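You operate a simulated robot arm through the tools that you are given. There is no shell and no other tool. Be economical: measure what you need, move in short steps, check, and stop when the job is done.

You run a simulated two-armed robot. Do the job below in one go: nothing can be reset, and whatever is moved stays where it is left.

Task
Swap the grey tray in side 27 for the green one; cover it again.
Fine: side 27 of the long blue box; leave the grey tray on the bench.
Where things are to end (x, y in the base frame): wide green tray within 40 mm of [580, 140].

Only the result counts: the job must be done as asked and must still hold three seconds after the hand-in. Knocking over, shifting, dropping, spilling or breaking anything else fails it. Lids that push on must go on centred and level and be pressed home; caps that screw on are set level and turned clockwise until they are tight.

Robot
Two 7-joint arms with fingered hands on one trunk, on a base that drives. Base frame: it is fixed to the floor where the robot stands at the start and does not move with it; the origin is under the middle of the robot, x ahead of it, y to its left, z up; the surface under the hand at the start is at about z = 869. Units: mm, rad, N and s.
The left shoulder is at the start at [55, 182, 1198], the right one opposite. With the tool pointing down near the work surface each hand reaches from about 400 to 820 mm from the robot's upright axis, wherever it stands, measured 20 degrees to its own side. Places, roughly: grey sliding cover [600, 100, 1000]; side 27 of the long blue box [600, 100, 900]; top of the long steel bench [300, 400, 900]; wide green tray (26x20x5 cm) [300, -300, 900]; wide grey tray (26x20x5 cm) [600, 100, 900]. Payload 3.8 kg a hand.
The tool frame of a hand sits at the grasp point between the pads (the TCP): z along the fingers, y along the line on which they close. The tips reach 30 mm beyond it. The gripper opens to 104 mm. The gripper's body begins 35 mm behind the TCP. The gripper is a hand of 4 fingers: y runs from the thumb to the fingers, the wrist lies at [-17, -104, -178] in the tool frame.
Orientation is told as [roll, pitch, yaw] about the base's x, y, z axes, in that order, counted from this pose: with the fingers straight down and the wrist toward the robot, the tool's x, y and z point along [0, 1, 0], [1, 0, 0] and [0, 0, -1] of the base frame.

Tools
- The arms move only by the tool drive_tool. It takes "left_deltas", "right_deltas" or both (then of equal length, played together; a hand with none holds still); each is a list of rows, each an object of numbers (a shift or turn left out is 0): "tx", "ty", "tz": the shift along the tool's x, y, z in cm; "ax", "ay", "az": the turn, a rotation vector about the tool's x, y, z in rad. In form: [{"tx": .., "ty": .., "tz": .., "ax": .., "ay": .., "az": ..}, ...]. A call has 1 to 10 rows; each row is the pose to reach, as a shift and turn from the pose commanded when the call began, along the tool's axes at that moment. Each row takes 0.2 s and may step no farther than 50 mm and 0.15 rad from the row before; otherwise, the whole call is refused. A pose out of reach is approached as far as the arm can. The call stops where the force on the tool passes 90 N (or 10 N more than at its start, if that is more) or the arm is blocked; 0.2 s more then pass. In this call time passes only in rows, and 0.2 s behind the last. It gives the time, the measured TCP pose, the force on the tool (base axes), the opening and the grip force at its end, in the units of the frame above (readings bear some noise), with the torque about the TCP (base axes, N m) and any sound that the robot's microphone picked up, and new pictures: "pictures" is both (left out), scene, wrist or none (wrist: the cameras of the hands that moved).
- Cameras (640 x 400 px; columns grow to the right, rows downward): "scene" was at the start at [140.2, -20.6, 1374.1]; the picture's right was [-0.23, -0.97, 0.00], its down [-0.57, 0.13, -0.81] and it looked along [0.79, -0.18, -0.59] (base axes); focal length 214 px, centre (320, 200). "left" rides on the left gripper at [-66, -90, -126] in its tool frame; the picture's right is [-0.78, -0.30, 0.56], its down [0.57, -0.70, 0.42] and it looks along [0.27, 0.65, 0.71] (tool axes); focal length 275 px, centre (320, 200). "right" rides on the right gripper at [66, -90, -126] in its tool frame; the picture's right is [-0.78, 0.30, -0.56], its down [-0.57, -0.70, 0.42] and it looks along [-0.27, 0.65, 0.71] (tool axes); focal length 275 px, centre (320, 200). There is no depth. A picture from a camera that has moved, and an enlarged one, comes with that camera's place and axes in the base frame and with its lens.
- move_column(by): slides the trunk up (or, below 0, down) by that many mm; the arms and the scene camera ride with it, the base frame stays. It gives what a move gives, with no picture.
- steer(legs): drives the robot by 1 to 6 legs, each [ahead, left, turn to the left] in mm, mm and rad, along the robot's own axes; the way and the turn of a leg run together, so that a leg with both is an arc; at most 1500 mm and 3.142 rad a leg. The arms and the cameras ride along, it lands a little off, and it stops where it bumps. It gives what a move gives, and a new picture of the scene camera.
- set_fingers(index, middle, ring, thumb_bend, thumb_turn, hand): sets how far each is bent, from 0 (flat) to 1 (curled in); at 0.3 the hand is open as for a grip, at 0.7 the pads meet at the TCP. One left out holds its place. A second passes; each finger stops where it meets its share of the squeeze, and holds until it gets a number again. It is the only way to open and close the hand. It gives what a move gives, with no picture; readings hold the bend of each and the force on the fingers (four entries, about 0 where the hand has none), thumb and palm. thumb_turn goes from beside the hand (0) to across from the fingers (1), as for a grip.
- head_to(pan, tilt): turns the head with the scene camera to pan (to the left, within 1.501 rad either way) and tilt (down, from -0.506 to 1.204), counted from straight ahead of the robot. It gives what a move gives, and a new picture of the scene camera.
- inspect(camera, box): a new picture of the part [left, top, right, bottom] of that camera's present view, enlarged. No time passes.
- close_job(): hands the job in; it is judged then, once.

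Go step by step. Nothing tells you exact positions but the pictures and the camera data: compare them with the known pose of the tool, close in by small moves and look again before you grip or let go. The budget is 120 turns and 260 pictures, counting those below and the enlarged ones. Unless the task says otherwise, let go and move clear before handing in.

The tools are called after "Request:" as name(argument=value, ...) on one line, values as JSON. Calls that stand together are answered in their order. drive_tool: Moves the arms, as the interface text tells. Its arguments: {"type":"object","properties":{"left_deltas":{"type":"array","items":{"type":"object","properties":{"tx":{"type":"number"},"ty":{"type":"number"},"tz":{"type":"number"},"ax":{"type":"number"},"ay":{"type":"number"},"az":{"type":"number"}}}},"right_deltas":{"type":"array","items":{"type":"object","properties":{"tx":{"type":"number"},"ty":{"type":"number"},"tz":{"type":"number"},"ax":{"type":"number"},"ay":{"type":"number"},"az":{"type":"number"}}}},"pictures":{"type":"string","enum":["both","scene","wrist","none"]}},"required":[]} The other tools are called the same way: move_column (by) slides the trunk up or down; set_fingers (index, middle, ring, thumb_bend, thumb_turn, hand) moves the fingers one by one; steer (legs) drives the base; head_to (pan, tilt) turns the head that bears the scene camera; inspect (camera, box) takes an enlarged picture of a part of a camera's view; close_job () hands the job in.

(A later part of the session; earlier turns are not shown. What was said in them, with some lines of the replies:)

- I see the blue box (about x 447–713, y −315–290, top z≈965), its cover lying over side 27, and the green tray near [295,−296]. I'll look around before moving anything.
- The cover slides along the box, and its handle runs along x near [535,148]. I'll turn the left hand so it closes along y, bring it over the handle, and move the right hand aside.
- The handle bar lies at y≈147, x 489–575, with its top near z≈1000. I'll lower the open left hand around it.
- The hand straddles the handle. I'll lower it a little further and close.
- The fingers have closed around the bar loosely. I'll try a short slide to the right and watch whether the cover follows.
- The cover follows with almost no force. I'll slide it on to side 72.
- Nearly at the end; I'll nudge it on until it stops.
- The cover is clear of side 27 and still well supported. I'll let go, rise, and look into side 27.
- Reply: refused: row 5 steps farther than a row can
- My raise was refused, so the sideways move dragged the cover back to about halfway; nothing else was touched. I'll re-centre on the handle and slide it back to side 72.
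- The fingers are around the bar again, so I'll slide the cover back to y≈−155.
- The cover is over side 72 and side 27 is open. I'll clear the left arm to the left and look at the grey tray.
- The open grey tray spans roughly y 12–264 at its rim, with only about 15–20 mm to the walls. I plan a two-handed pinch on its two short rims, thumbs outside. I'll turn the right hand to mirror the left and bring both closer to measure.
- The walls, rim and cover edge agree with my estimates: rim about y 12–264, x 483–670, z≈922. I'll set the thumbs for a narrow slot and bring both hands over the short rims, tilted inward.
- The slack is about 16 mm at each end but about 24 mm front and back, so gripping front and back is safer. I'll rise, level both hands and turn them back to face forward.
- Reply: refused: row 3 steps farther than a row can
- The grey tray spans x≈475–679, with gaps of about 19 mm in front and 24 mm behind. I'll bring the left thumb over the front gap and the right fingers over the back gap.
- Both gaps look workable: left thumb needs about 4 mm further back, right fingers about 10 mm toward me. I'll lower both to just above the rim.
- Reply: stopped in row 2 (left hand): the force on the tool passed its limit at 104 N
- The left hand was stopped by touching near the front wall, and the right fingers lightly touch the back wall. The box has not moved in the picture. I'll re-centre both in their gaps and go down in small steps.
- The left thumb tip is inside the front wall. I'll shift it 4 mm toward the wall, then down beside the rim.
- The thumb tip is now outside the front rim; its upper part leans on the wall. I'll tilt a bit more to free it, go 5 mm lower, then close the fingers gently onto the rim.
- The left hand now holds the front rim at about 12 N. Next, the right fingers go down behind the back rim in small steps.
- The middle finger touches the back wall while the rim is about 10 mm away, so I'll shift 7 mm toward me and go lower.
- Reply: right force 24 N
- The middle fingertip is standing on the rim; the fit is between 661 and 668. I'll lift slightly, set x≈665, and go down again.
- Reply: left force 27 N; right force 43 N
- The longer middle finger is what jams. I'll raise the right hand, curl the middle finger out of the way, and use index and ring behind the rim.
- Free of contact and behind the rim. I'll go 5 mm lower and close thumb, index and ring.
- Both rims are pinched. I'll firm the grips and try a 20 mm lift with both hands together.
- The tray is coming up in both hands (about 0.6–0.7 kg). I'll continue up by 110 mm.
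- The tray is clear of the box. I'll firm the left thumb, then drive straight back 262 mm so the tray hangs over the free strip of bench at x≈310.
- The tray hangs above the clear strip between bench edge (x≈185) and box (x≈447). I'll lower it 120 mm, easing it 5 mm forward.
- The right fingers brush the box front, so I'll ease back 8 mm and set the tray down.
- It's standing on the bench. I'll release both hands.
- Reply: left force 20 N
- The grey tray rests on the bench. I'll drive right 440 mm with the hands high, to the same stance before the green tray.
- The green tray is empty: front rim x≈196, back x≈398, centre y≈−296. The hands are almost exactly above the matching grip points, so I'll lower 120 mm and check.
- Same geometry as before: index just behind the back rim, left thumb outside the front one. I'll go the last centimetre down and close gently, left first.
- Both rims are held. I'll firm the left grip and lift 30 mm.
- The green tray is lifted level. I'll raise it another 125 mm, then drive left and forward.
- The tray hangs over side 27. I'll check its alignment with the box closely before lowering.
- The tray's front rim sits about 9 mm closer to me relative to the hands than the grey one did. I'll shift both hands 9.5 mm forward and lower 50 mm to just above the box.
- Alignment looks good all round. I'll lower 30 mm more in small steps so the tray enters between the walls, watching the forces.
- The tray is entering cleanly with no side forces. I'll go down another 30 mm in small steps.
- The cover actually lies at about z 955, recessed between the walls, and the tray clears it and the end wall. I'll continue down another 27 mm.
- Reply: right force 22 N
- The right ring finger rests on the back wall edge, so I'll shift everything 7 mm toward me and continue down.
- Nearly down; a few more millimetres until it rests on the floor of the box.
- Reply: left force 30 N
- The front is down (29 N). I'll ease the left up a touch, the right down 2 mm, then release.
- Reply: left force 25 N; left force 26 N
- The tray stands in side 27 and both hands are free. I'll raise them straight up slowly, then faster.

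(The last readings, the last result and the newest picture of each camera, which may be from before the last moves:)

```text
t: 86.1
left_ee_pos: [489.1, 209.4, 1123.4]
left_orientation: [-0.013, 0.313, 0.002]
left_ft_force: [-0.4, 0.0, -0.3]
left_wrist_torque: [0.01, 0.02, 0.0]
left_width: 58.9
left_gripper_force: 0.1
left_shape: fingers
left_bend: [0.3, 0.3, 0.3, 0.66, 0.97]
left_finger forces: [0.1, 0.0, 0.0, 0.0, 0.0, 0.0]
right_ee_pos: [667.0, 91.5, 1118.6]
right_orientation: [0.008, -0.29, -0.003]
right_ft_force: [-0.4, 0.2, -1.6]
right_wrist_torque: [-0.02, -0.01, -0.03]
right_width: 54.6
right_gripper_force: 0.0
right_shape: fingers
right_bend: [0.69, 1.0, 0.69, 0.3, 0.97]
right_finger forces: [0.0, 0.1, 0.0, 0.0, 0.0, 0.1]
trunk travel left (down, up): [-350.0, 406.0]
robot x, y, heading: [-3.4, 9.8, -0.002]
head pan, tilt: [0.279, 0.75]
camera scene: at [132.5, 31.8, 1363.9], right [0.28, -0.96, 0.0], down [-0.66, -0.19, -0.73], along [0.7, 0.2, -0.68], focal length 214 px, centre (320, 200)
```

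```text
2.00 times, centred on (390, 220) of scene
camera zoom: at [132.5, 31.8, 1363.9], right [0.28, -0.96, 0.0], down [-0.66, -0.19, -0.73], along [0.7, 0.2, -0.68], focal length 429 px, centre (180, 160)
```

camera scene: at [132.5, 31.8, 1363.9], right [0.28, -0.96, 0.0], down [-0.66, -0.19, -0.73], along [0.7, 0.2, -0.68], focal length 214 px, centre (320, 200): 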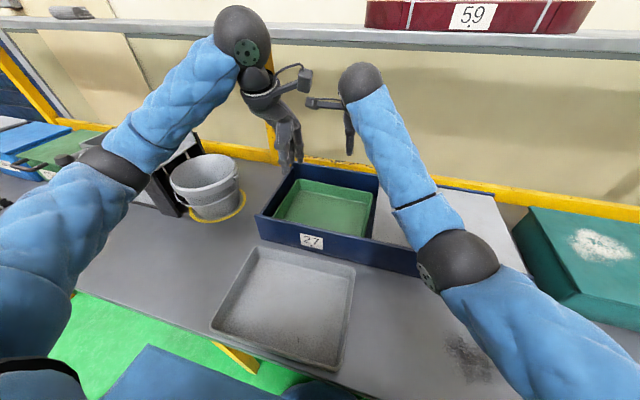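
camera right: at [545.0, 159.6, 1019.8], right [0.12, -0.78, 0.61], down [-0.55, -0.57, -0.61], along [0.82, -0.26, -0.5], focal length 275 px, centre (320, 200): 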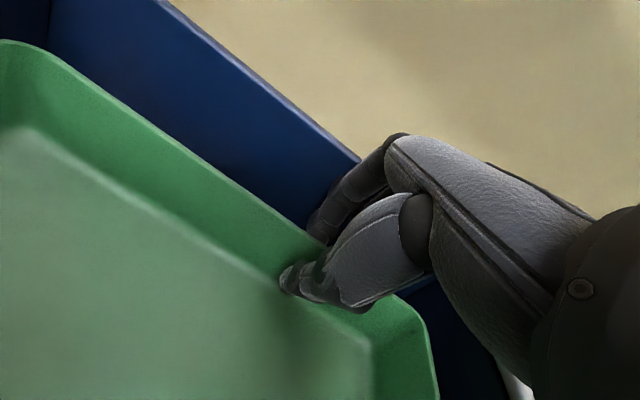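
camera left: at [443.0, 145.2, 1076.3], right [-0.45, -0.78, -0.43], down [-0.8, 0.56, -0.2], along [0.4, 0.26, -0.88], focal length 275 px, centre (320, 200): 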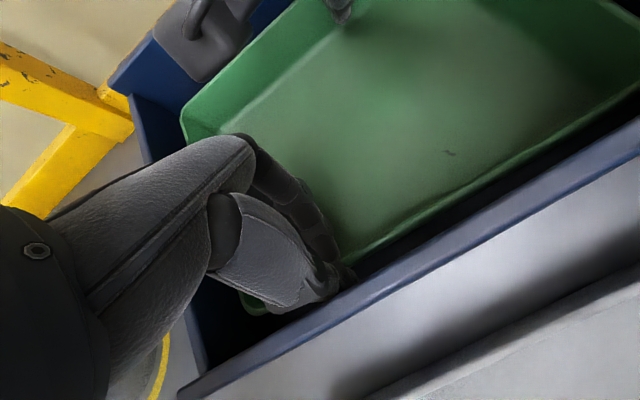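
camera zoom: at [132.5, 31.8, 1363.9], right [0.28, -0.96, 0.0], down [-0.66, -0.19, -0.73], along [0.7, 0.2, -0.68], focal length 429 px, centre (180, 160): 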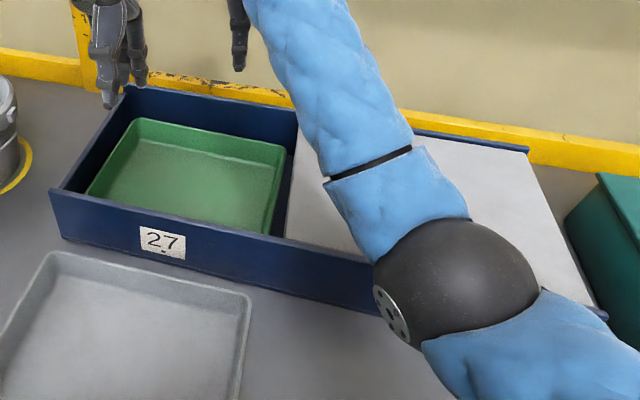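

The green tray sits level inside side 27. Now I'll move the right arm aside and level the left hand, ready to slide the cover back.

Request:
drive_tool(left_deltas=[{"ax": -0.03}, {"ax": -0.06}, {"ax": -0.09}, {"ax": -0.12}, {"ax": -0.16}, {"ax": -0.19}, {"ax": -0.22}, {"ax": -0.25}, {"ax": -0.28}, {"ax": -0.313}], right_deltas=[{"tx": -4.5, "ty": -0.68, "tz": -1.46, "ax": 0.03}, {"tx": -9, "ty": -1.36, "tz": -2.9, "ax": 0.06}, {"tx": -13.5, "ty": -2, "tz": -4.4, "ax": 0.09}, {"tx": -18, "ty": -2.7, "tz": -5.8, "ax": 0.12}, {"tx": -22.5, "ty": -3.4, "tz": -7.3, "ax": 0.15}, {"tx": -27, "ty": -4.1, "tz": -8.7, "ax": 0.18}, {"tx": -31.5, "ty": -4.8, "tz": -10.2, "ax": 0.21}, {"tx": -36, "ty": -5.4, "tz": -11.6, "ax": 0.24}, {"tx": -40.5, "ty": -6.1, "tz": -13.1, "ax": 0.27}, {"tx": -45, "ty": -6.8, "tz": -14.6, "ax": 0.29}], pictures="none")

Request:
drive_tool(left_deltas=[{"az": 0.15, "tx": -2, "tz": -2}, {"az": 0.3, "tx": -5, "tz": -4}, {"az": 0.45, "tx": -8, "tz": -6}, {"az": 0.6, "tx": -11.5, "tz": -7}, {"az": 0.75, "tx": -15, "tz": -7.5}, {"az": 0.9, "tx": -19, "tz": -7.5, "ty": 1}, {"az": 1.05, "tx": -23, "tz": -7.5, "ty": 2}, {"az": 1.2, "tx": -27.5, "tz": -7.5, "ty": 3}, {"az": 1.35, "tx": -32, "tz": -7.5, "ty": 4}, {"az": 1.5, "tx": -36.5, "tz": -7.5, "ty": 4.4}], pictures="scene")

```text
t: 88.3
left_ee_pos: [490.1, 212.1, 1122.1]
left_orientation: [-0.012, -0.001, 0.006]
left_ft_force: [0.6, -0.1, 0.9]
left_wrist_torque: [0.0, -0.03, 0.0]
left_width: 58.8
left_gripper_force: 0.1
left_shape: fingers
left_bend: [0.3, 0.3, 0.3, 0.66, 0.97]
left_finger forces: [0.0, 0.0, 0.1, 0.1, 0.0, 0.0]
right_ee_pos: [558.8, -357.3, 1235.3]
right_orientation: [0.009, 0.001, -0.001]
right_ft_force: [0.3, -0.8, 0.2]
right_wrist_torque: [0.03, 0.0, -0.01]
right_width: 54.3
right_gripper_force: 0.0
right_shape: fingers
right_bend: [0.69, 1.0, 0.69, 0.3, 0.97]
right_finger forces: [0.1, 0.0, 0.0, 0.0, 0.0, 0.0]
trunk travel left (down, up): [-350.0, 406.0]
robot x, y, heading: [-3.2, 10.9, -0.004]
head pan, tilt: [0.279, 0.75]
```

```text
t: 90.5
left_ee_pos: [534.1, -155.0, 1202.2]
left_orientation: [0.0, -0.011, -1.495]
left_ft_force: [0.3, -0.7, -0.4]
left_wrist_torque: [0.05, 0.01, -0.01]
left_width: 59.1
left_gripper_force: 0.0
left_shape: fingers
left_bend: [0.3, 0.3, 0.3, 0.66, 0.97]
left_finger forces: [0.0, 0.0, 0.1, 0.0, 0.0, 0.0]
right_ee_pos: [558.5, -359.9, 1236.0]
right_orientation: [0.011, 0.001, -0.003]
right_ft_force: [0.6, -0.3, 0.2]
right_wrist_torque: [0.0, -0.02, 0.0]
right_width: 54.6
right_gripper_force: 0.0
right_shape: fingers
right_bend: [0.69, 1.0, 0.69, 0.3, 0.97]
right_finger forces: [0.0, 0.0, 0.0, 0.0, 0.0, 0.0]
trunk travel left (down, up): [-350.0, 406.0]
robot x, y, heading: [-4.6, 9.6, -0.001]
head pan, tilt: [0.279, 0.75]
camera scene: at [132.5, 29.9, 1364.0], right [0.28, -0.96, 0.0], down [-0.66, -0.19, -0.73], along [0.7, 0.2, -0.68], focal length 214 px, centre (320, 200)
```

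scene: 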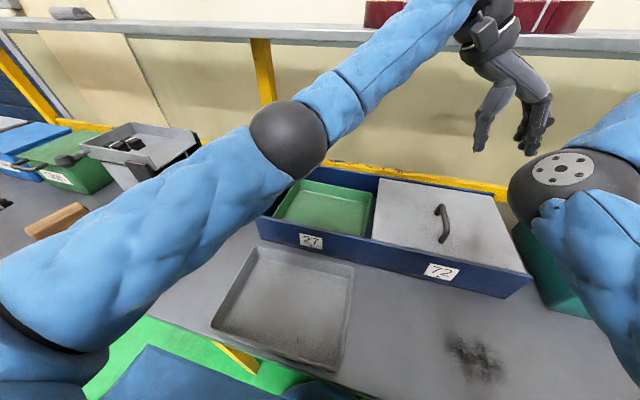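

The handle is where I left it. I'll open the hand fully and lower it around the bar.

Request:
set_fingers(hand="left", thumb_bend=0.3)

Request:
drive_tool(left_deltas=[{"az": 0.075, "tz": 4}, {"az": 0.075, "tz": 8}, {"az": 0.075, "tz": 12, "ty": 0.1}, {"az": 0.075, "tz": 15, "ty": 0.2}, {"az": 0.075, "tz": 18, "ty": 0.2}, {"az": 0.075, "tz": 20.3, "ty": 0.2}], pictures="both")

```text
t: 91.5
left_ee_pos: [535.0, -152.7, 1202.5]
left_orientation: [-0.002, -0.012, -1.495]
left_ft_force: [0.1, 0.0, 0.4]
left_wrist_torque: [-0.02, 0.02, -0.02]
left_width: 104.4
left_gripper_force: 0.1
left_shape: fingers
left_bend: [0.3, 0.3, 0.3, 0.3, 0.97]
left_finger forces: [0.0, 0.1, 0.0, 0.0, 0.0, 0.1]
right_ee_pos: [559.0, -357.0, 1235.8]
right_orientation: [0.007, 0.005, 0.0]
right_ft_force: [-0.6, 0.3, -0.6]
right_wrist_torque: [-0.02, -0.01, 0.02]
right_width: 54.5
right_gripper_force: 0.2
right_shape: fingers
right_bend: [0.69, 1.0, 0.69, 0.3, 0.97]
right_finger forces: [0.1, 0.0, 0.1, 0.1, 0.0, 0.0]
trunk travel left (down, up): [-350.0, 406.0]
robot x, y, heading: [-0.2, 8.4, 0.001]
head pan, tilt: [0.279, 0.75]
```

```text
t: 92.9
left_ee_pos: [537.6, -159.9, 999.6]
left_orientation: [0.001, -0.011, -1.57]
left_ft_force: [0.1, 0.3, 0.6]
left_wrist_torque: [0.01, -0.01, -0.01]
left_width: 104.2
left_gripper_force: 0.0
left_shape: fingers
left_bend: [0.3, 0.3, 0.3, 0.3, 0.97]
left_finger forces: [0.1, 0.0, 0.0, 0.0, 0.1, 0.1]
right_ee_pos: [559.3, -357.2, 1234.2]
right_orientation: [0.009, 0.002, -0.003]
right_ft_force: [-0.2, 0.0, -0.3]
right_wrist_torque: [-0.03, 0.03, 0.01]
right_width: 54.1
right_gripper_force: 0.1
right_shape: fingers
right_bend: [0.69, 1.0, 0.69, 0.3, 0.97]
right_finger forces: [0.1, 0.1, 0.0, 0.0, 0.1, 0.0]
trunk travel left (down, up): [-350.0, 406.0]
robot x, y, heading: [-2.2, 9.3, -0.001]
head pan, tilt: [0.279, 0.75]
camera scene: at [133.5, 31.9, 1363.8], right [0.28, -0.96, 0.0], down [-0.66, -0.19, -0.73], along [0.7, 0.2, -0.68], focal length 214 px, centre (320, 200)
camera left: at [470.9, -68.0, 1124.6], right [-0.78, 0.29, -0.56], down [0.57, 0.7, -0.43], along [0.27, -0.66, -0.71], focal length 275 px, centre (320, 200)
```

scene: 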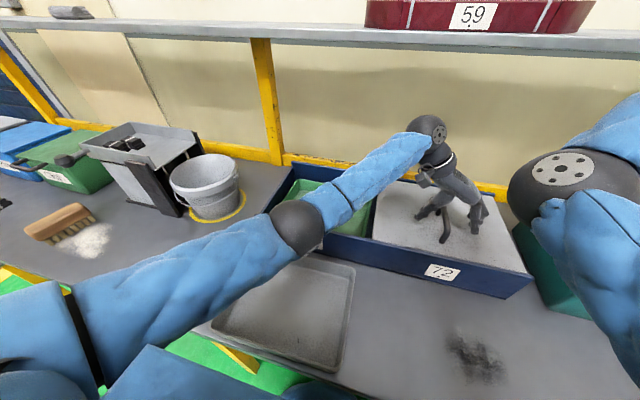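
left: 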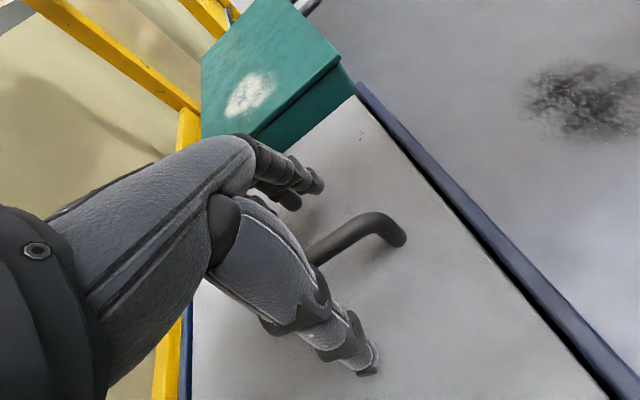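

Straddling the bar as before. I'll close and slide the cover back over side 27, stopping a little short.

Request:
set_fingers(hand="left", index=0.7, middle=0.7, ring=0.7, thumb_bend=0.7)

Request:
drive_tool(left_deltas=[{"ty": -2}, {"ty": -5}, {"ty": -8}, {"ty": -11}, {"ty": -14}, {"ty": -17}, {"ty": -20}, {"ty": -23}, {"ty": -26}, {"ty": -29}], pictures="scene")

Request:
inspect(camera="scene", box=[230, 120, 550, 320])

```text
t: 93.9
left_ee_pos: [537.5, -159.7, 999.0]
left_orientation: [-0.001, -0.011, -1.57]
left_ft_force: [-0.2, 1.6, -2.0]
left_wrist_torque: [-0.03, -0.03, -0.02]
left_width: 5.2
left_gripper_force: 1.3
left_shape: fingers
left_bend: [0.7, 0.7, 0.7, 0.68, 0.97]
left_finger forces: [0.1, 0.0, 0.1, 0.0, 2.2, 0.0]
right_ee_pos: [559.6, -357.5, 1235.5]
right_orientation: [0.007, 0.001, -0.003]
right_ft_force: [-0.1, -1.0, 0.2]
right_wrist_torque: [-0.02, 0.02, 0.02]
right_width: 54.2
right_gripper_force: 0.1
right_shape: fingers
right_bend: [0.69, 1.0, 0.69, 0.3, 0.97]
right_finger forces: [0.0, 0.0, 0.1, 0.1, 0.0, 0.0]
trunk travel left (down, up): [-350.0, 406.0]
robot x, y, heading: [-2.1, 10.1, -0.004]
head pan, tilt: [0.279, 0.75]
```

```text
t: 96.1
left_ee_pos: [536.3, 133.7, 996.1]
left_orientation: [-0.001, -0.013, -1.569]
left_ft_force: [-0.3, -0.2, -0.1]
left_wrist_torque: [0.01, -0.01, -0.01]
left_width: 3.3
left_gripper_force: 0.1
left_shape: fingers
left_bend: [0.7, 0.7, 0.7, 0.7, 0.97]
left_finger forces: [0.0, 0.1, 0.0, 0.1, 0.1, 0.0]
right_ee_pos: [559.8, -356.2, 1235.2]
right_orientation: [0.008, 0.0, 0.0]
right_ft_force: [0.4, 0.6, -0.2]
right_wrist_torque: [-0.01, 0.01, 0.01]
right_width: 54.3
right_gripper_force: 0.1
right_shape: fingers
right_bend: [0.69, 1.0, 0.69, 0.3, 0.97]
right_finger forces: [0.1, 0.1, 0.0, 0.1, 0.0, 0.0]
trunk travel left (down, up): [-350.0, 406.0]
robot x, y, heading: [-1.9, 14.5, 0.002]
head pan, tilt: [0.279, 0.75]
camera scene: at [133.2, 32.7, 1363.8], right [0.28, -0.96, 0.0], down [-0.66, -0.19, -0.73], along [0.7, 0.2, -0.68], focal length 214 px, centre (320, 200)
```

scene: 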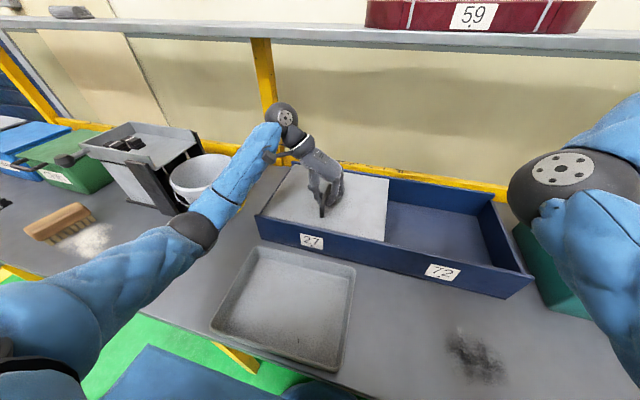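

```text
2.00 times, centred on (390, 220) of scene
camera zoom: at [133.2, 32.7, 1363.8], right [0.28, -0.96, 0.0], down [-0.66, -0.19, -0.73], along [0.7, 0.2, -0.68], focal length 429 px, centre (180, 160)
```

zoom: 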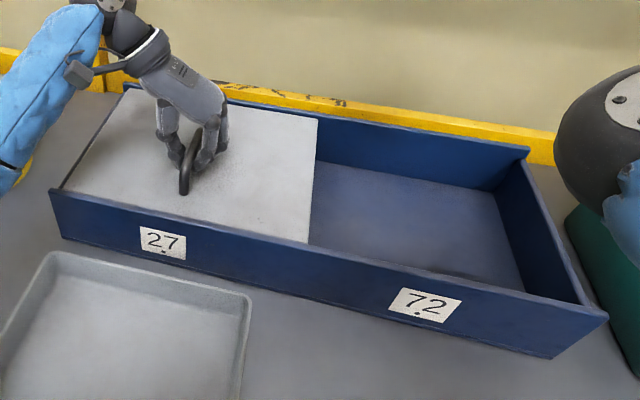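

Almost home; another 14 mm, then check the left edge.

Request:
drive_tool(left_deltas=[{"ty": -0.5}, {"ty": -1.0}, {"ty": -1.4}], pictures="none")

Request:
inspect(camera="scene", box=[240, 140, 410, 260])

```text
t: 96.9
left_ee_pos: [535.1, 145.9, 995.2]
left_orientation: [0.0, -0.013, -1.568]
left_ft_force: [0.1, -1.8, -0.6]
left_wrist_torque: [0.0, 0.0, 0.02]
left_width: 4.6
left_gripper_force: 0.6
left_shape: fingers
left_bend: [0.69, 0.7, 0.7, 0.7, 0.97]
left_finger forces: [1.1, 0.0, 0.0, 0.0, 0.0, 0.0]
right_ee_pos: [558.7, -357.7, 1235.8]
right_orientation: [0.008, 0.001, -0.002]
right_ft_force: [0.8, 0.1, 0.1]
right_wrist_torque: [-0.01, 0.03, 0.01]
right_width: 54.5
right_gripper_force: 0.0
right_shape: fingers
right_bend: [0.69, 1.0, 0.69, 0.3, 0.97]
right_finger forces: [0.1, 0.0, 0.0, 0.0, 0.1, 0.1]
trunk travel left (down, up): [-350.0, 406.0]
robot x, y, heading: [-3.8, 6.4, 0.001]
head pan, tilt: [0.279, 0.75]
```

```text
3.33 times, centred on (325, 200) of scene
camera zoom: at [133.3, 31.9, 1363.8], right [0.28, -0.96, 0.0], down [-0.66, -0.19, -0.73], along [0.7, 0.2, -0.68], focal length 715 px, centre (303, 200)
```

zoom: 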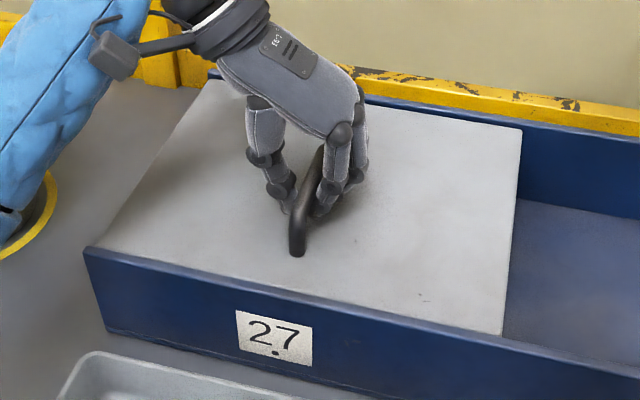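

Within about 3 mm of its original place; one last nudge, then release and rise.

Request:
drive_tool(left_deltas=[{"ty": -0.15}, {"ty": -0.3}], pictures="none")

Request:
set_fingers(hand="left", index=0.3, middle=0.3, ring=0.3, thumb_bend=0.3)

Request:
drive_tool(left_deltas=[{"tz": -3}, {"tz": -6}, {"tz": -9}, {"tz": -13}, {"tz": -17}, {"tz": -21}], pictures="scene")

Request:
inspect(camera="scene", box=[240, 140, 410, 260])

```text
t: 97.5
left_ee_pos: [535.7, 149.6, 995.1]
left_orientation: [0.0, -0.012, -1.569]
left_ft_force: [0.1, -1.9, 0.4]
left_wrist_torque: [0.0, -0.01, 0.01]
left_width: 4.1
left_gripper_force: 0.8
left_shape: fingers
left_bend: [0.69, 0.7, 0.7, 0.7, 0.97]
left_finger forces: [1.0, 0.0, 0.0, 0.1, 0.0, 0.0]
right_ee_pos: [558.9, -357.8, 1234.8]
right_orientation: [0.009, 0.001, -0.001]
right_ft_force: [-0.5, -0.4, 0.8]
right_wrist_torque: [0.0, 0.01, -0.03]
right_width: 54.5
right_gripper_force: 0.1
right_shape: fingers
right_bend: [0.69, 1.0, 0.69, 0.3, 0.97]
right_finger forces: [0.0, 0.1, 0.1, 0.0, 0.0, 0.1]
trunk travel left (down, up): [-350.0, 406.0]
robot x, y, heading: [0.5, 12.9, 0.003]
head pan, tilt: [0.279, 0.75]
```

```text
t: 98.5
left_ee_pos: [536.4, 150.2, 992.8]
left_orientation: [0.0, -0.011, -1.569]
left_ft_force: [-0.5, 0.1, 0.7]
left_wrist_torque: [0.03, -0.01, 0.01]
left_width: 104.3
left_gripper_force: 0.0
left_shape: fingers
left_bend: [0.3, 0.3, 0.3, 0.3, 0.97]
left_finger forces: [0.0, 0.1, 0.0, 0.0, 0.0, 0.0]
right_ee_pos: [559.8, -357.3, 1236.0]
right_orientation: [0.008, 0.003, -0.001]
right_ft_force: [-0.1, -0.2, -0.3]
right_wrist_torque: [0.0, -0.03, 0.02]
right_width: 54.6
right_gripper_force: 0.0
right_shape: fingers
right_bend: [0.69, 1.0, 0.69, 0.3, 0.97]
right_finger forces: [0.1, 0.0, 0.0, 0.0, 0.1, 0.0]
trunk travel left (down, up): [-350.0, 406.0]
robot x, y, heading: [-1.6, 7.4, 0.0]
head pan, tilt: [0.279, 0.75]
```

```text
t: 99.9
left_ee_pos: [534.3, 152.0, 1206.4]
left_orientation: [0.001, -0.012, -1.569]
left_ft_force: [-0.2, -0.2, 0.0]
left_wrist_torque: [0.03, -0.03, 0.01]
left_width: 104.1
left_gripper_force: 0.1
left_shape: fingers
left_bend: [0.3, 0.3, 0.3, 0.3, 0.97]
left_finger forces: [0.0, 0.1, 0.0, 0.0, 0.0, 0.0]
right_ee_pos: [560.0, -357.4, 1235.6]
right_orientation: [0.007, 0.001, -0.001]
right_ft_force: [-0.3, 0.3, -0.2]
right_wrist_torque: [-0.02, -0.01, 0.01]
right_width: 54.5
right_gripper_force: 0.0
right_shape: fingers
right_bend: [0.69, 1.0, 0.69, 0.3, 0.97]
right_finger forces: [0.0, 0.0, 0.0, 0.0, 0.0, 0.0]
trunk travel left (down, up): [-350.0, 406.0]
robot x, y, heading: [0.8, 10.8, -0.001]
head pan, tilt: [0.279, 0.75]
camera scene: at [132.8, 31.5, 1363.9], right [0.28, -0.96, 0.0], down [-0.66, -0.19, -0.73], along [0.7, 0.2, -0.68], focal length 214 px, centre (320, 200)
```

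scene: 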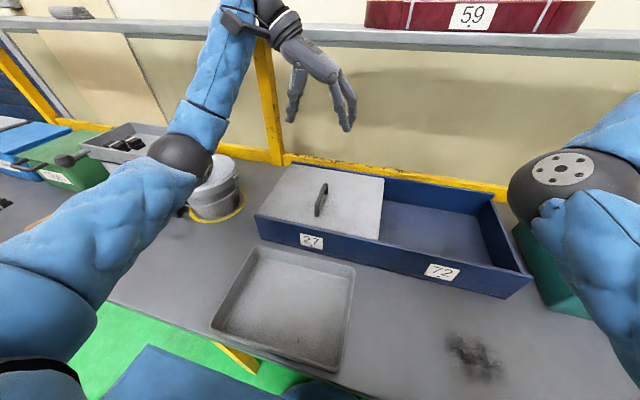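

```text
3.33 times, centred on (325, 200) of scene
camera zoom: at [132.8, 31.5, 1363.9], right [0.28, -0.96, 0.0], down [-0.66, -0.19, -0.73], along [0.7, 0.2, -0.68], focal length 715 px, centre (303, 200)
```

zoom: 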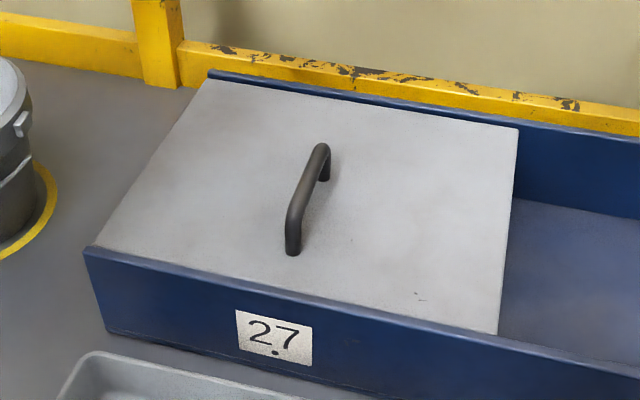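

The cover is flush over side 27 with the green tray inside, the grey tray is on the bench, and both hands are clear. I'm handing in.

Request:
close_job()

```text
The job is handed in.
```

The green tray is now in side 27 with the cover slid back over it, and the grey tray is on the bench in front of the box. I placed it by eye at roughly [580, 143], within your 40 mm of [580, 140].

During the job, the left hand knocked the box front wall once (about 104 N), and the fingers brushed the walls a few times. In the pictures the box did not move.
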